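You operate a simulated robot arm through the tools that you are given. There is no shell and no other tool. Be economical: measure what you need, move in short steps, check, and stop when the job is done.

You run a simulated robot arm. Do the job below in one go: nothing can be reset, and whatever is moved stays where it is left.

JOB
Open the printer drawer.
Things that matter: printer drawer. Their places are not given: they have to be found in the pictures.

Only the result counts: the job must be done as asked and must still hold three seconds after the hand-in. Knocking over, shifting, dropping, spilling or breaking anything else fails it.

ROBOT AND FRAMES
A 7-joint arm with a two-finger parallel gripper, fixed in place. Base frame: the origin is at the foot of the arm, x ahead of it, y to its left, z up; the work surface is at about z = 80.4. Lengths are in cm, angles in degrees, forces in N, time in s.
With the tool pointing down near the work surface it reaches from about 24 to 68 cm from the base axis. Its first joint turns from -66.0 to 66.0 degrees. Payload 2.4 kg.
The tool frame sits at the grasp point between the pads (the TCP): z along the fingers, y along the line on which they close. The tips reach 3 cm beyond it. Largest opening 9.4 cm; finger width 2.8, thickness 1; the body of the gripper, 5 by 9.6 cm, starts 5.5 cm behind the TCP.
Orientation is told as [roll, pitch, yaw] about the base's x, y, z axes, in that order, counted from this pose: with the fingers straight down and closing along the base's y, the tool's x points along the base's -x, its y along +y and its z along -z.

CONTROLS
- The arm moves only by the tool jog_arm. Its argument "steps" is a list of rows, each an object of numbers (a shift or turn left out is 0, a gripper value left out holds the last): "tx", "ty", "tz": the shift along the tool's x, y, z in units of 250 mm (1.0 is 250 mm); "ax", "ay", "az": the turn, a rotation vector about the tool's x, y, z in units of 120 degrees (1.0 is 120 degrees); "grip": the finger opening in cm, from 0 to 9.4. In form: [{"tx": .., "ty": .., "tz": .., "ax": .., "ay": .., "az": .., "grip": ..}, ...]. A call has 1 to 20 rows; each row is the pose to reach, as a shift and turn from the pose commanded when the call began, along the tool's axes at that moment. A call with a number of a shift or a turn outside -1 to 1 is refused whole. Each row takes 0.2 s and may step no farther than 5 cm and 8.6 degrees from the row before; otherwise, or with a gripper value out of range, the whole call is refused. A pose out of reach is approached as far as the arm can. The call stops where the force on the tool passes 40 N (or 10 N more than at its start, if that is more) or the arm is blocked; 0.2 s more then pass. Each finger travels about 15.3 cm/s and halts on what it meets, pressing with about 26 N; the grip force reading is that of the motor and also rises with nothing between the fingers. The clock runs only during rows and for 0.2 s after the last one: add rows that repeat a pose to give the fingers time. The reply holds the time, the measured pose of the TCP, the force on the tool along the base axes, the opening and the grip force, in the units named above and with some noise, and new pictures: "views" is both (left out), scene, wrist or none.
- Cameras (640 x 400 px; columns grow to the right, rows downward): "scene" is fixed at [3.68, 46.79, 145.68]; the picture's right is [-0.79, -0.62, 0.00], its down [-0.29, 0.37, -0.88] and it looks along [0.55, -0.70, -0.47] (base axes); focal length 326 px, centre (320, 200). "wrist" rides on the gripper at [-3.7, 0, -5.8] in the tool frame; the picture's right is [0.00, -1.00, 0.00], its down [0.97, 0.00, -0.24] and it looks along [0.24, 0.00, 0.97] (tool axes); focal length 218 px, centre (320, 200).
- locate(camera, pixels): for up to 12 pixels [column, row] of the newest picture of that camera ("zoom" is the newest enlarged one), the place [x, y, z] in the base frame of the surface seen there, good to about 0.2 cm. No time passes.
- zoom(camera, box): a new picture of the part [left, top, right, bottom] of that camera's present view, enlarged. No time passes.
- close_job(): hands the job in; it is judged then, once.

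Keep the steps short. Do not move on a guess: measure, check each grasp and each placing, and mend mistakes. In all there are 60 turns and 120 pictures (those below and enlarged ones count). Leave the gripper open and the arm clear of the work at the hand-in unless told otherwise, and finish with a single line.

The tools are called after "Request:" as name(argument=value, ...) on one line, values as JSON. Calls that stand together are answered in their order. jog_arm: Moves the arm, as the interface text tells. Its arguments: {"type":"object","properties":{"steps":{"type":"array"},"views":{"type":"string","enum":["both","scene","wrist","none"]}},"required":["steps"]} The other tools are called the same way: locate (camera, pixels) gives the place of the surface under pixels of a picture; zoom (camera, box) takes an enlarged picture of a part of a camera's view; close_job () hands the job in.

At the start:

```text
time_s: 0.0
tcp_pos: [42.61, -18.31, 108.93]
tcp_rot: [0.0, 0.1, 0.0]
ft_force: [-0.7, -0.6, -0.4]
width: 9.43
finger_force: 0.1
```

scene: 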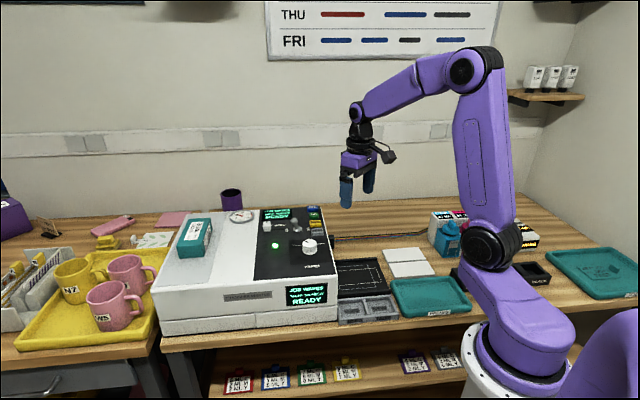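
wrist: 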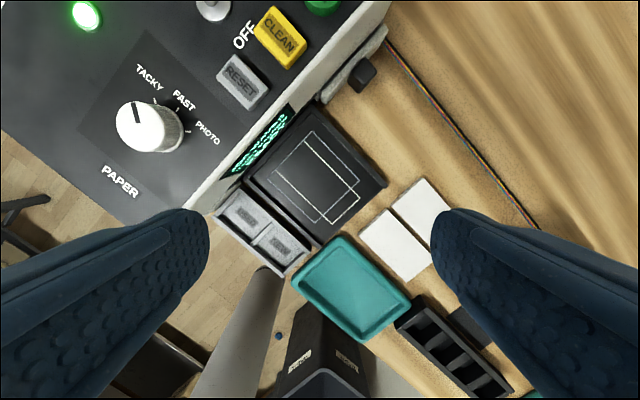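

I see the white printer in the scene around (250,270). I'll enlarge it to find the drawer and its handle or button.

Request:
zoom(camera="scene", box=[140, 180, 350, 350])

Request:
zoom(camera="wrist", box=[80, 0, 400, 200])

```text
2.35 times, centred on (245, 265) of scene
```

zoom: 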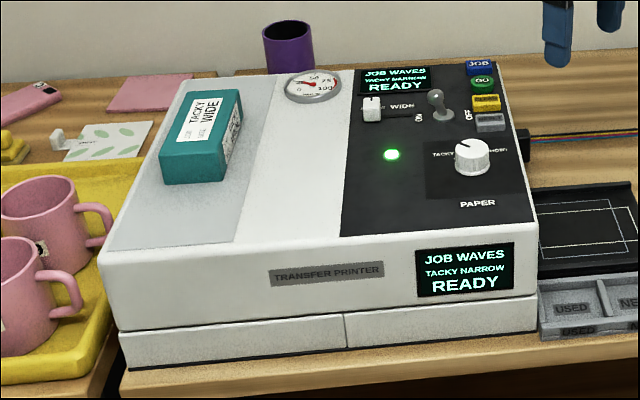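

```text
2.00 times, centred on (240, 100) of wrist
```

zoom: 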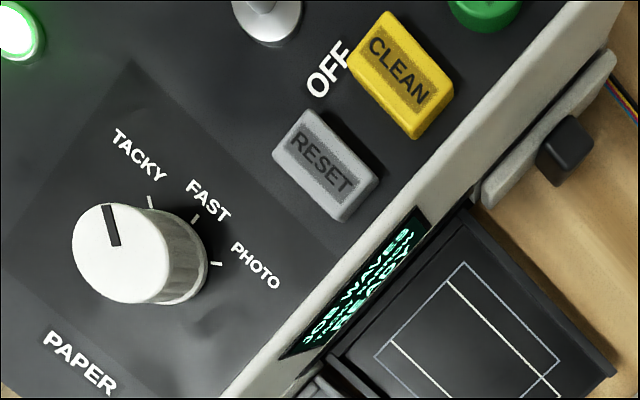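

The printer front has two lower panels with a seam at zoom (345,330). I'll measure the corners, the panels, and the black item on the side.

Request:
locate(camera="scene", pixels=[[160, 320], [165, 332], [251, 318], [255, 324], [337, 305], [336, 317], [200, 322], [300, 316], [155, 290], [225, 205], [320, 225], [320, 245]])

Request:
zoom(camera="scene", box=[150, 280, 270, 355])

Request:
zoom(camera="scene", box=[240, 280, 360, 355])

```text
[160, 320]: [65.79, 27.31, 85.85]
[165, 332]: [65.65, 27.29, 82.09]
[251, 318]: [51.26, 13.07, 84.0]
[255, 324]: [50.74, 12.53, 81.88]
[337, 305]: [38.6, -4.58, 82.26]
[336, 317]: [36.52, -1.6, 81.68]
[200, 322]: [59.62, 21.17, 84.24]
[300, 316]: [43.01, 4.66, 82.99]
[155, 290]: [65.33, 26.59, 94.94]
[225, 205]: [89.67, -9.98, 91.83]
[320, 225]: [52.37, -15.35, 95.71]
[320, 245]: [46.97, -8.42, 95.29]
```

```text
5.33 times, centred on (210, 318) of scene
```

zoom: 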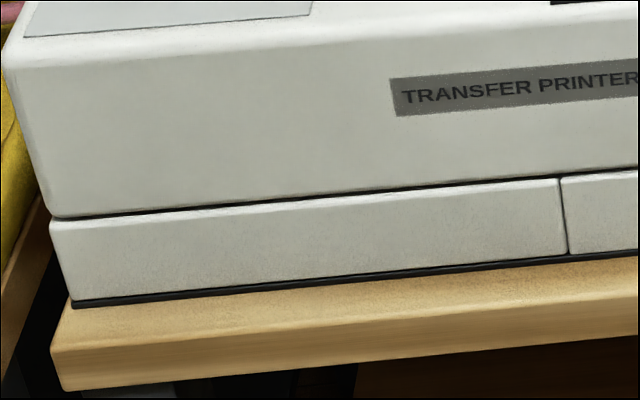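

```text
5.33 times, centred on (300, 318) of scene
```

zoom: 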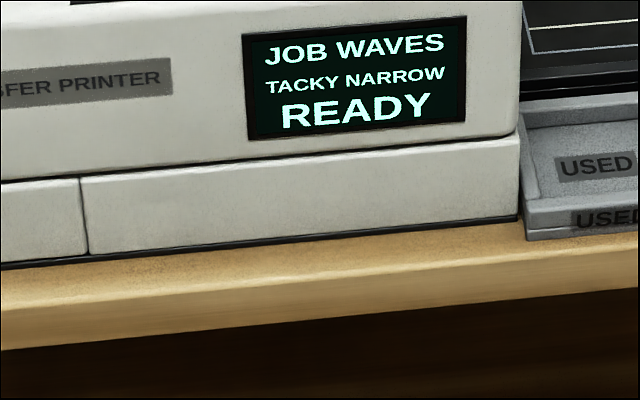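

Next I'll measure the robot-facing side: the black tray, the grey plate with the black knob at wrist (360,75), and the side display.

Request:
locate(camera="wrist", pixels=[[318, 175], [313, 107], [386, 183], [318, 243], [246, 178], [365, 72], [340, 85], [385, 30], [260, 145], [300, 100], [200, 200], [240, 215]])

Request:
zoom(camera="wrist", box=[200, 20, 420, 280])

Request:
zoom(camera="scene", box=[310, 210, 430, 330])

```text
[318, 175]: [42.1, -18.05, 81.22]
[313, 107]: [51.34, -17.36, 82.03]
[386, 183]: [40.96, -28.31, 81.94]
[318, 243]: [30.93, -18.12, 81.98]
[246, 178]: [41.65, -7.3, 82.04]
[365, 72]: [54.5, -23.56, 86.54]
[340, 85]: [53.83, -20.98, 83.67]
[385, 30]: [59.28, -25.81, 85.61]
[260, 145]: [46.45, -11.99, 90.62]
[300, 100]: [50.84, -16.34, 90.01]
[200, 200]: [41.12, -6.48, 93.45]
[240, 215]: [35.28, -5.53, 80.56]
```

```text
1.54 times, centred on (310, 150) of wrist
```

zoom: 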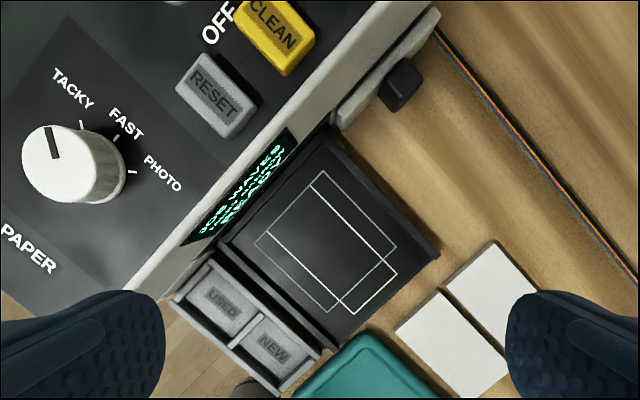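

```text
3.33 times, centred on (370, 270) of scene
```

zoom: 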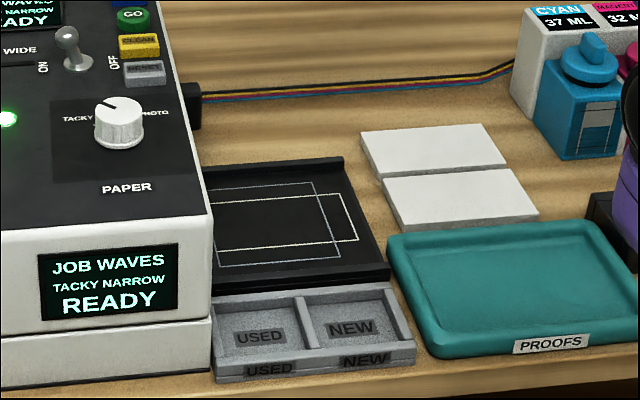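

The robot-facing side has a grey plate with a black knob (wrist (365,72), about [54.5,-23.6,86.5]), which sticks out of the side face like a drawer front. First I'll turn the gripper 45° so it squares with that face, staying high.

Request:
jog_arm(steps=[{"az": -0.0625}, {"az": -0.125}, {"az": -0.1875}, {"az": -0.25}, {"az": -0.3125}, {"az": -0.375}, {"az": -0.375}], views="none")

```text
time_s: 1.6
tcp_pos: [42.75, -18.41, 108.68]
tcp_rot: [0.0, 0.0, 45.2]
ft_force: [-0.1, 0.4, 0.4]
width: 9.4
finger_force: 0.1
```

Yaw is 45°. Now I'll tilt 45° so the fingers point toward the printer side, and move to a viewing standoff.

Request:
jog_arm(steps=[{"tx": 0.044, "ty": -0.075, "tz": 0.051, "ay": -0.0625}, {"tx": 0.088, "ty": -0.15, "tz": 0.103, "ay": -0.125}, {"tx": 0.132, "ty": -0.225, "tz": 0.154, "ay": -0.1875}, {"tx": 0.175, "ty": -0.3, "tz": 0.205, "ay": -0.25}, {"tx": 0.219, "ty": -0.375, "tz": 0.257, "ay": -0.3125}, {"tx": 0.263, "ty": -0.45, "tz": 0.308, "ay": -0.375}, {"tx": 0.263, "ty": -0.45, "tz": 0.308, "ay": -0.375}])

```text
time_s: 3.2
tcp_pos: [45.87, -30.99, 101.11]
tcp_rot: [0.0, -45.0, 45.0]
ft_force: [-0.6, -0.3, -0.4]
width: 9.4
finger_force: 0.1
```

scene: 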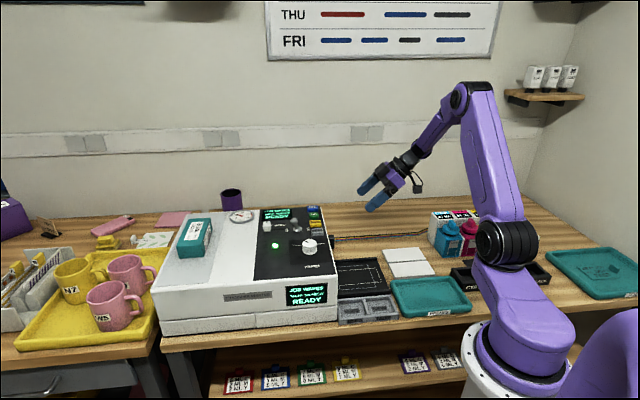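
wrist: 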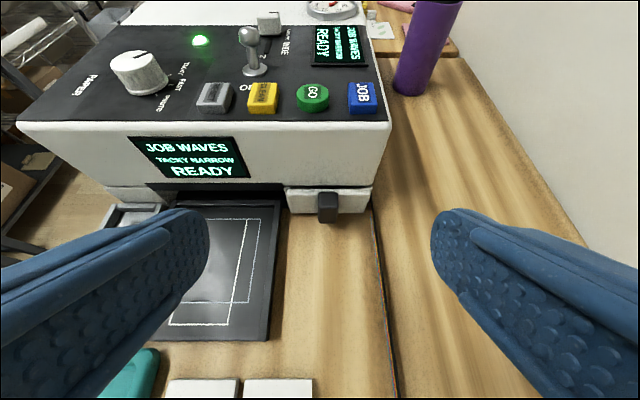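

I can see the drawer front clearly now (about (288–370, 187–213)), with a black handle block at (327,207). I'll enlarge and measure it.

Request:
zoom(camera="wrist", box=[270, 160, 398, 240])

Request:
locate(camera="wrist", pixels=[[327, 197], [321, 198], [334, 198], [327, 210], [327, 218], [308, 205], [350, 205], [292, 205], [368, 205], [308, 192], [240, 388], [280, 388]])

```text
5.00 times, centred on (334, 200) of wrist
```

zoom: 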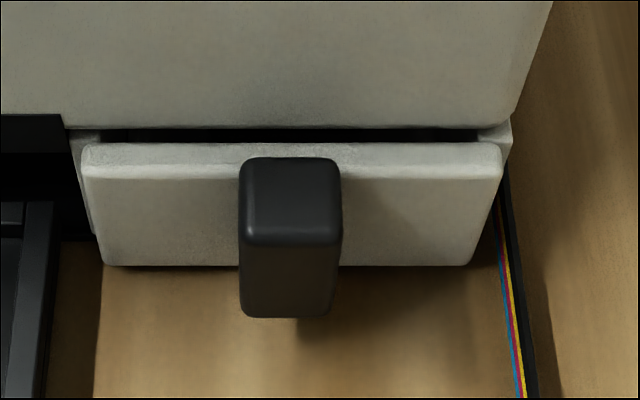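

```text
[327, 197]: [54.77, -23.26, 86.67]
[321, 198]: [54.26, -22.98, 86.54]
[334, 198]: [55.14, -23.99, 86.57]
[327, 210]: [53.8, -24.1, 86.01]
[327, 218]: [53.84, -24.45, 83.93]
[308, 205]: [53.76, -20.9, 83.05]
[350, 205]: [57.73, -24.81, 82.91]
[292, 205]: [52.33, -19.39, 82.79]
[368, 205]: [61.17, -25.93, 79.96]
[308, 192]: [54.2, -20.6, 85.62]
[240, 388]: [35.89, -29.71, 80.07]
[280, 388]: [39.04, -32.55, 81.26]
```

The handle is about 1.5 cm wide, z 83–86.7, and stands 2.4 cm out from the plate, centred near [54.6,-23.45]. I'll approach to about 6 cm short along the finger axis with the fingers at 5 cm, then check alignment.

Request:
jog_arm(steps=[{"tx": 0.036, "ty": -0.009, "tz": 0.109, "grip": 5}, {"tx": 0.073, "ty": -0.018, "tz": 0.218, "grip": 5}, {"tx": 0.109, "ty": -0.027, "tz": 0.327, "grip": 5}, {"tx": 0.1456, "ty": -0.035, "tz": 0.436, "grip": 5}, {"tx": 0.1456, "ty": -0.035, "tz": 0.436, "grip": 5}])

```text
time_s: 4.4
tcp_pos: [50.14, -27.86, 90.71]
tcp_rot: [0.0, -45.0, 45.0]
ft_force: [-0.5, -0.7, 0.9]
width: 5.01
finger_force: 0.1
```

scene: 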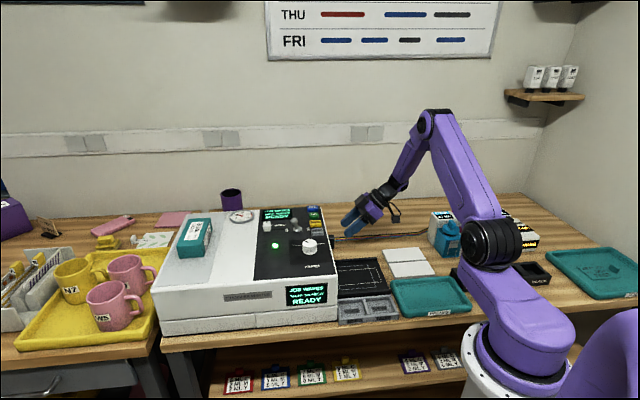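
wrist: 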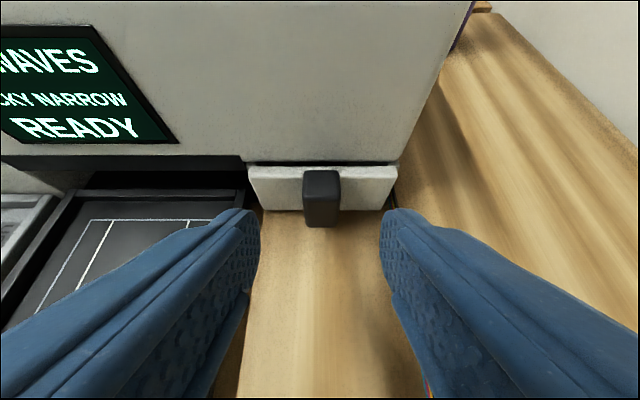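

The handle is centred between the fingers (column 321). I'll advance 5.8 cm along the fingers.

Request:
jog_arm(steps=[{"tz": 0.08}, {"tz": 0.16}, {"tz": 0.2}, {"tz": 0.233}, {"tz": 0.233}], views="wrist")

```text
time_s: 5.6
tcp_pos: [53.19, -25.07, 86.74]
tcp_rot: [0.1, -45.0, 44.9]
ft_force: [-0.6, 0.9, 0.4]
width: 5.0
finger_force: 0.1
```

wrist: 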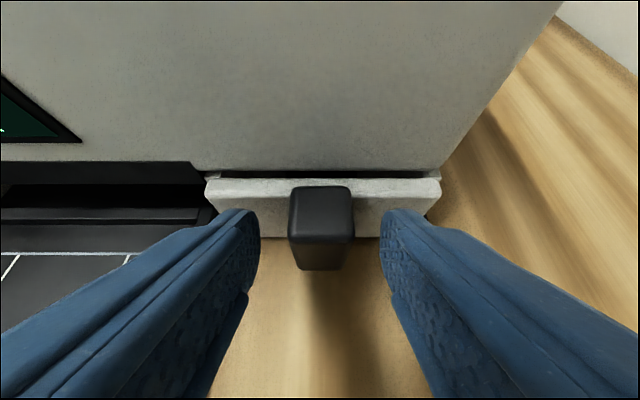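

No contact, and the handle lies between the fingertips. I'll close on it.

Request:
jog_arm(steps=[{"grip": 3}, {"grip": 1}, {"grip": 0.5}, {"grip": 0.5}], views="wrist")

```text
time_s: 6.6
tcp_pos: [53.11, -25.06, 86.68]
tcp_rot: [0.0, -45.0, 45.0]
ft_force: [4.7, -3.3, -3.4]
width: 2.37
finger_force: 44.6
```

wrist: 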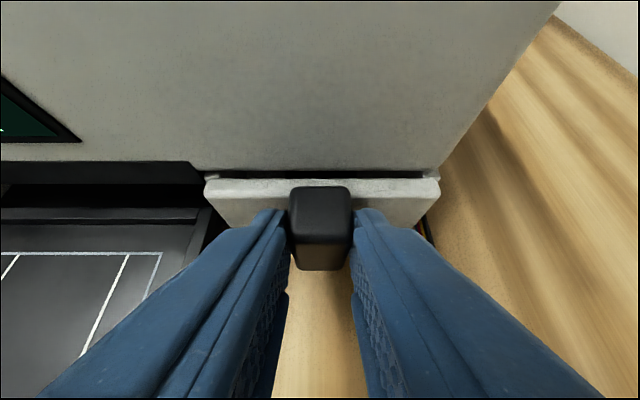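

The handle is gripped (opening 2.37). I'll pull straight out, horizontally, 3 cm first.

Request:
jog_arm(steps=[{"tx": 0.014, "tz": -0.014}, {"tx": 0.028, "tz": -0.028}, {"tx": 0.042, "tz": -0.042}, {"tx": 0.057, "tz": -0.057}, {"tx": 0.071, "tz": -0.071}, {"tx": 0.085, "tz": -0.085}])

```text
time_s: 8.0
tcp_pos: [51.02, -27.18, 86.69]
tcp_rot: [-0.1, -45.0, 45.1]
ft_force: [4.0, -2.8, -2.0]
width: 2.38
finger_force: 45.1
```

scene: 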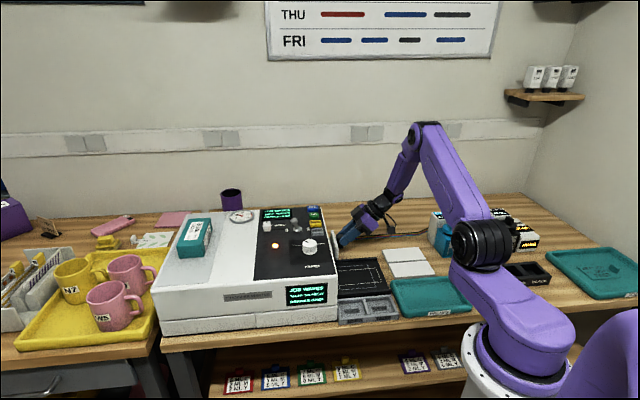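
wrist: 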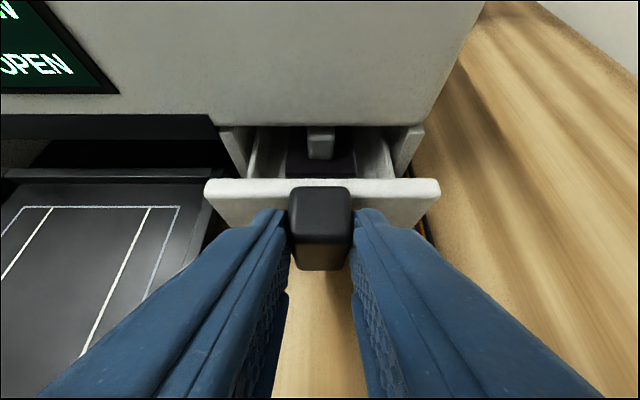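

The drawer is sliding and the display says OPEN. Before pulling further I'll check what lies behind the gripper.

Request:
zoom(camera="scene", box=[320, 180, 480, 290])

Request:
locate(camera="scene", pixels=[[437, 240], [447, 232], [432, 215], [425, 250], [436, 272], [455, 270], [388, 252], [425, 238]])

```text
3.64 times, centred on (400, 235) of scene
```

zoom: 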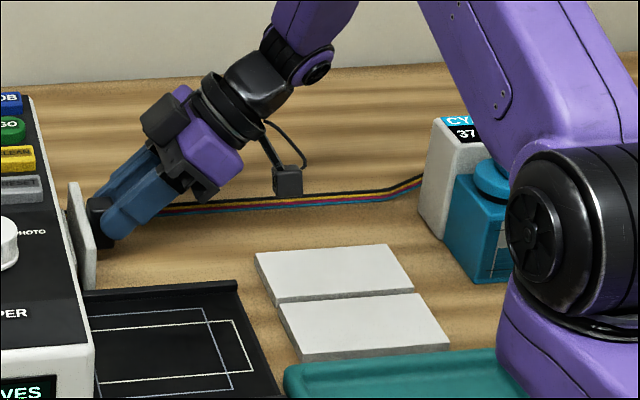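

```text
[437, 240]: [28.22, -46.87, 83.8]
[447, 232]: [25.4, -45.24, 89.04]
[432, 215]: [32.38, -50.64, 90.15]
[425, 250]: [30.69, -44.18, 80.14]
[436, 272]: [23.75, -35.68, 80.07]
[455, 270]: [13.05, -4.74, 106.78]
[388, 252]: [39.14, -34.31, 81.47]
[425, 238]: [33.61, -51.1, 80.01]
```

It's clear by more than 15 cm. I'll keep pulling, up to 8 cm more, or until it hits its stop.

Request:
jog_arm(steps=[{"tx": 0.019, "tz": -0.019}, {"tx": 0.038, "tz": -0.038}, {"tx": 0.057, "tz": -0.057}, {"tx": 0.076, "tz": -0.076}, {"tx": 0.095, "tz": -0.095}, {"tx": 0.114, "tz": -0.114}, {"tx": 0.133, "tz": -0.133}, {"tx": 0.152, "tz": -0.152}, {"tx": 0.171, "tz": -0.171}, {"tx": 0.19, "tz": -0.19}, {"tx": 0.209, "tz": -0.209}, {"tx": 0.226, "tz": -0.226}])

```text
time_s: 10.6
tcp_pos: [45.27, -32.8, 86.75]
tcp_rot: [0.0, -45.0, 45.0]
ft_force: [4.9, -3.5, -7.0]
width: 2.39
finger_force: 44.8
```

scene: 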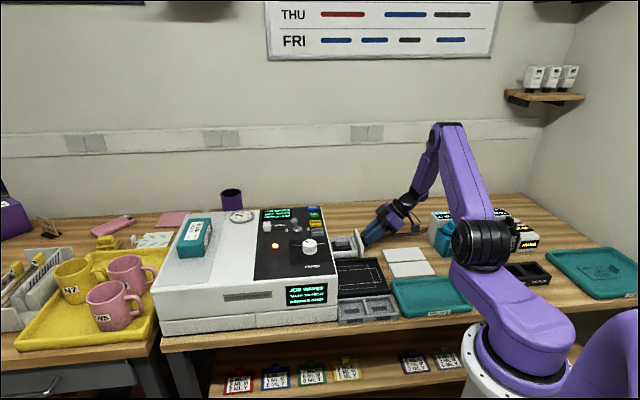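
wrist: 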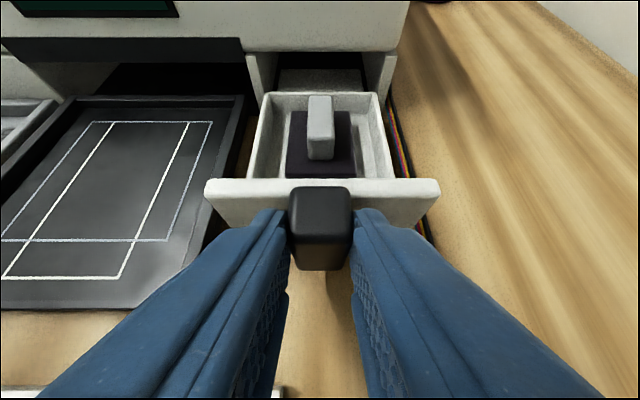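

The drawer is about 11 cm out with the whole box visible. I'll look closer to see whether it's near the end of its travel.

Request:
zoom(camera="wrist", box=[200, 30, 440, 230])

Request:
locate(camera="wrist", pixels=[[320, 95], [320, 85], [320, 60], [260, 60], [380, 60], [225, 188], [415, 188], [320, 45]])

Request:
zoom(camera="scene", box=[260, 200, 420, 310])

```text
2.00 times, centred on (320, 130) of wrist
```

zoom: 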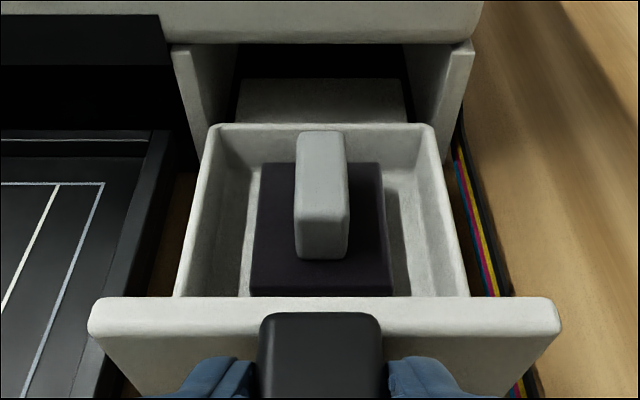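

```text
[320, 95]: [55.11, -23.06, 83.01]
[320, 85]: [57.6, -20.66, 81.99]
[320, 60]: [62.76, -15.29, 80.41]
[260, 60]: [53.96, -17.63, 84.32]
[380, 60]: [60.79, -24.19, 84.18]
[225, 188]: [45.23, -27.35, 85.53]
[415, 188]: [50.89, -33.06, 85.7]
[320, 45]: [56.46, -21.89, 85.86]
```

```text
3.64 times, centred on (340, 255) of scene
```

zoom: 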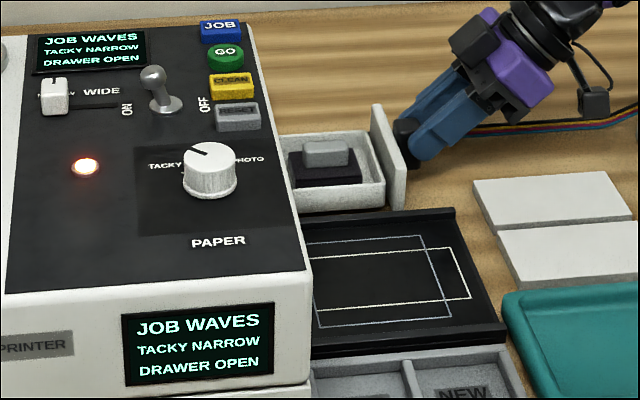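

Both displays read "DRAWER OPEN" and the drawer box is fully exposed. I'll release the handle in place.

Request:
jog_arm(steps=[{"grip": 3}, {"grip": 4.5}, {"grip": 5}, {"grip": 5}], views="wrist")

```text
time_s: 11.6
tcp_pos: [45.31, -32.88, 86.66]
tcp_rot: [-0.1, -45.0, 45.0]
ft_force: [-0.4, -0.7, -0.7]
width: 4.99
finger_force: 0.2
```

wrist: 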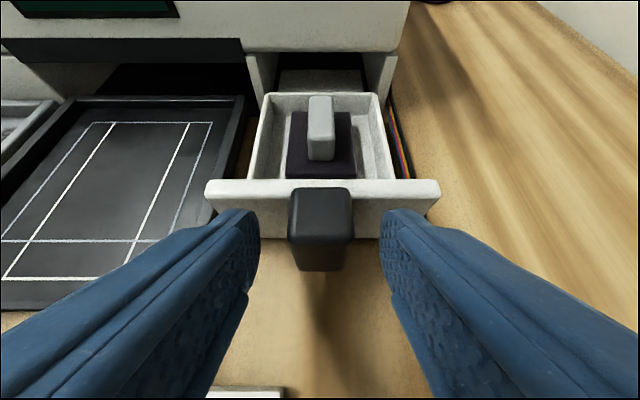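

The drawer stayed put. I'll back off along the finger axis and then raise clear.

Request:
jog_arm(steps=[{"tz": -0.1}, {"tz": -0.2}, {"tz": -0.3}, {"tx": -0.1, "tz": -0.4}, {"tx": -0.2, "tz": -0.5, "grip": 9}, {"tx": -0.2, "tz": -0.5, "grip": 9}, {"tx": -0.2, "tz": -0.5}, {"tx": -0.2, "tz": -0.5}, {"tx": -0.2, "tz": -0.5}, {"tx": -0.2, "tz": -0.5}])

```text
time_s: 13.8
tcp_pos: [41.58, -36.59, 99.13]
tcp_rot: [0.0, -45.0, 45.0]
ft_force: [0.5, -0.1, -0.2]
width: 9.01
finger_force: 0.1
```

scene: 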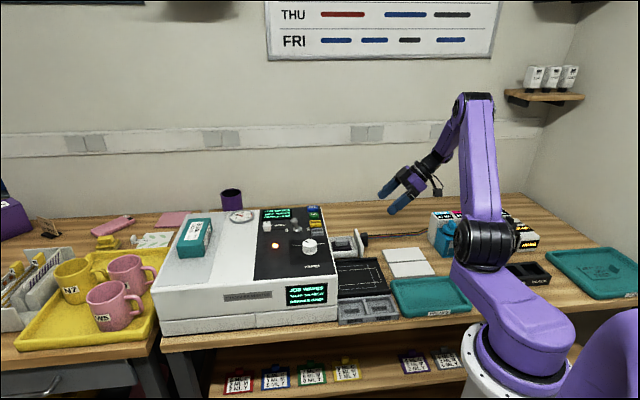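
wrist: 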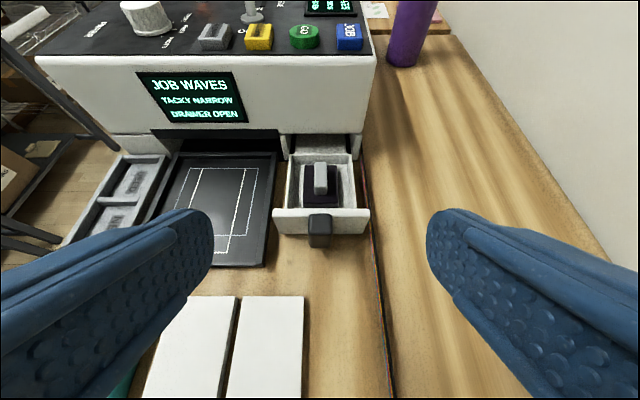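

The drawer is open and stable, the display reads DRAWER OPEN, nothing else has moved, and the open gripper is clear. I'll hand it in.

Request:
close_job()

```text
The job is handed in.
```

The printer drawer is open, pulled out about 11 cm; the display reads "DRAWER OPEN", nothing else was seen to move, and the arm is clear with the gripper open.
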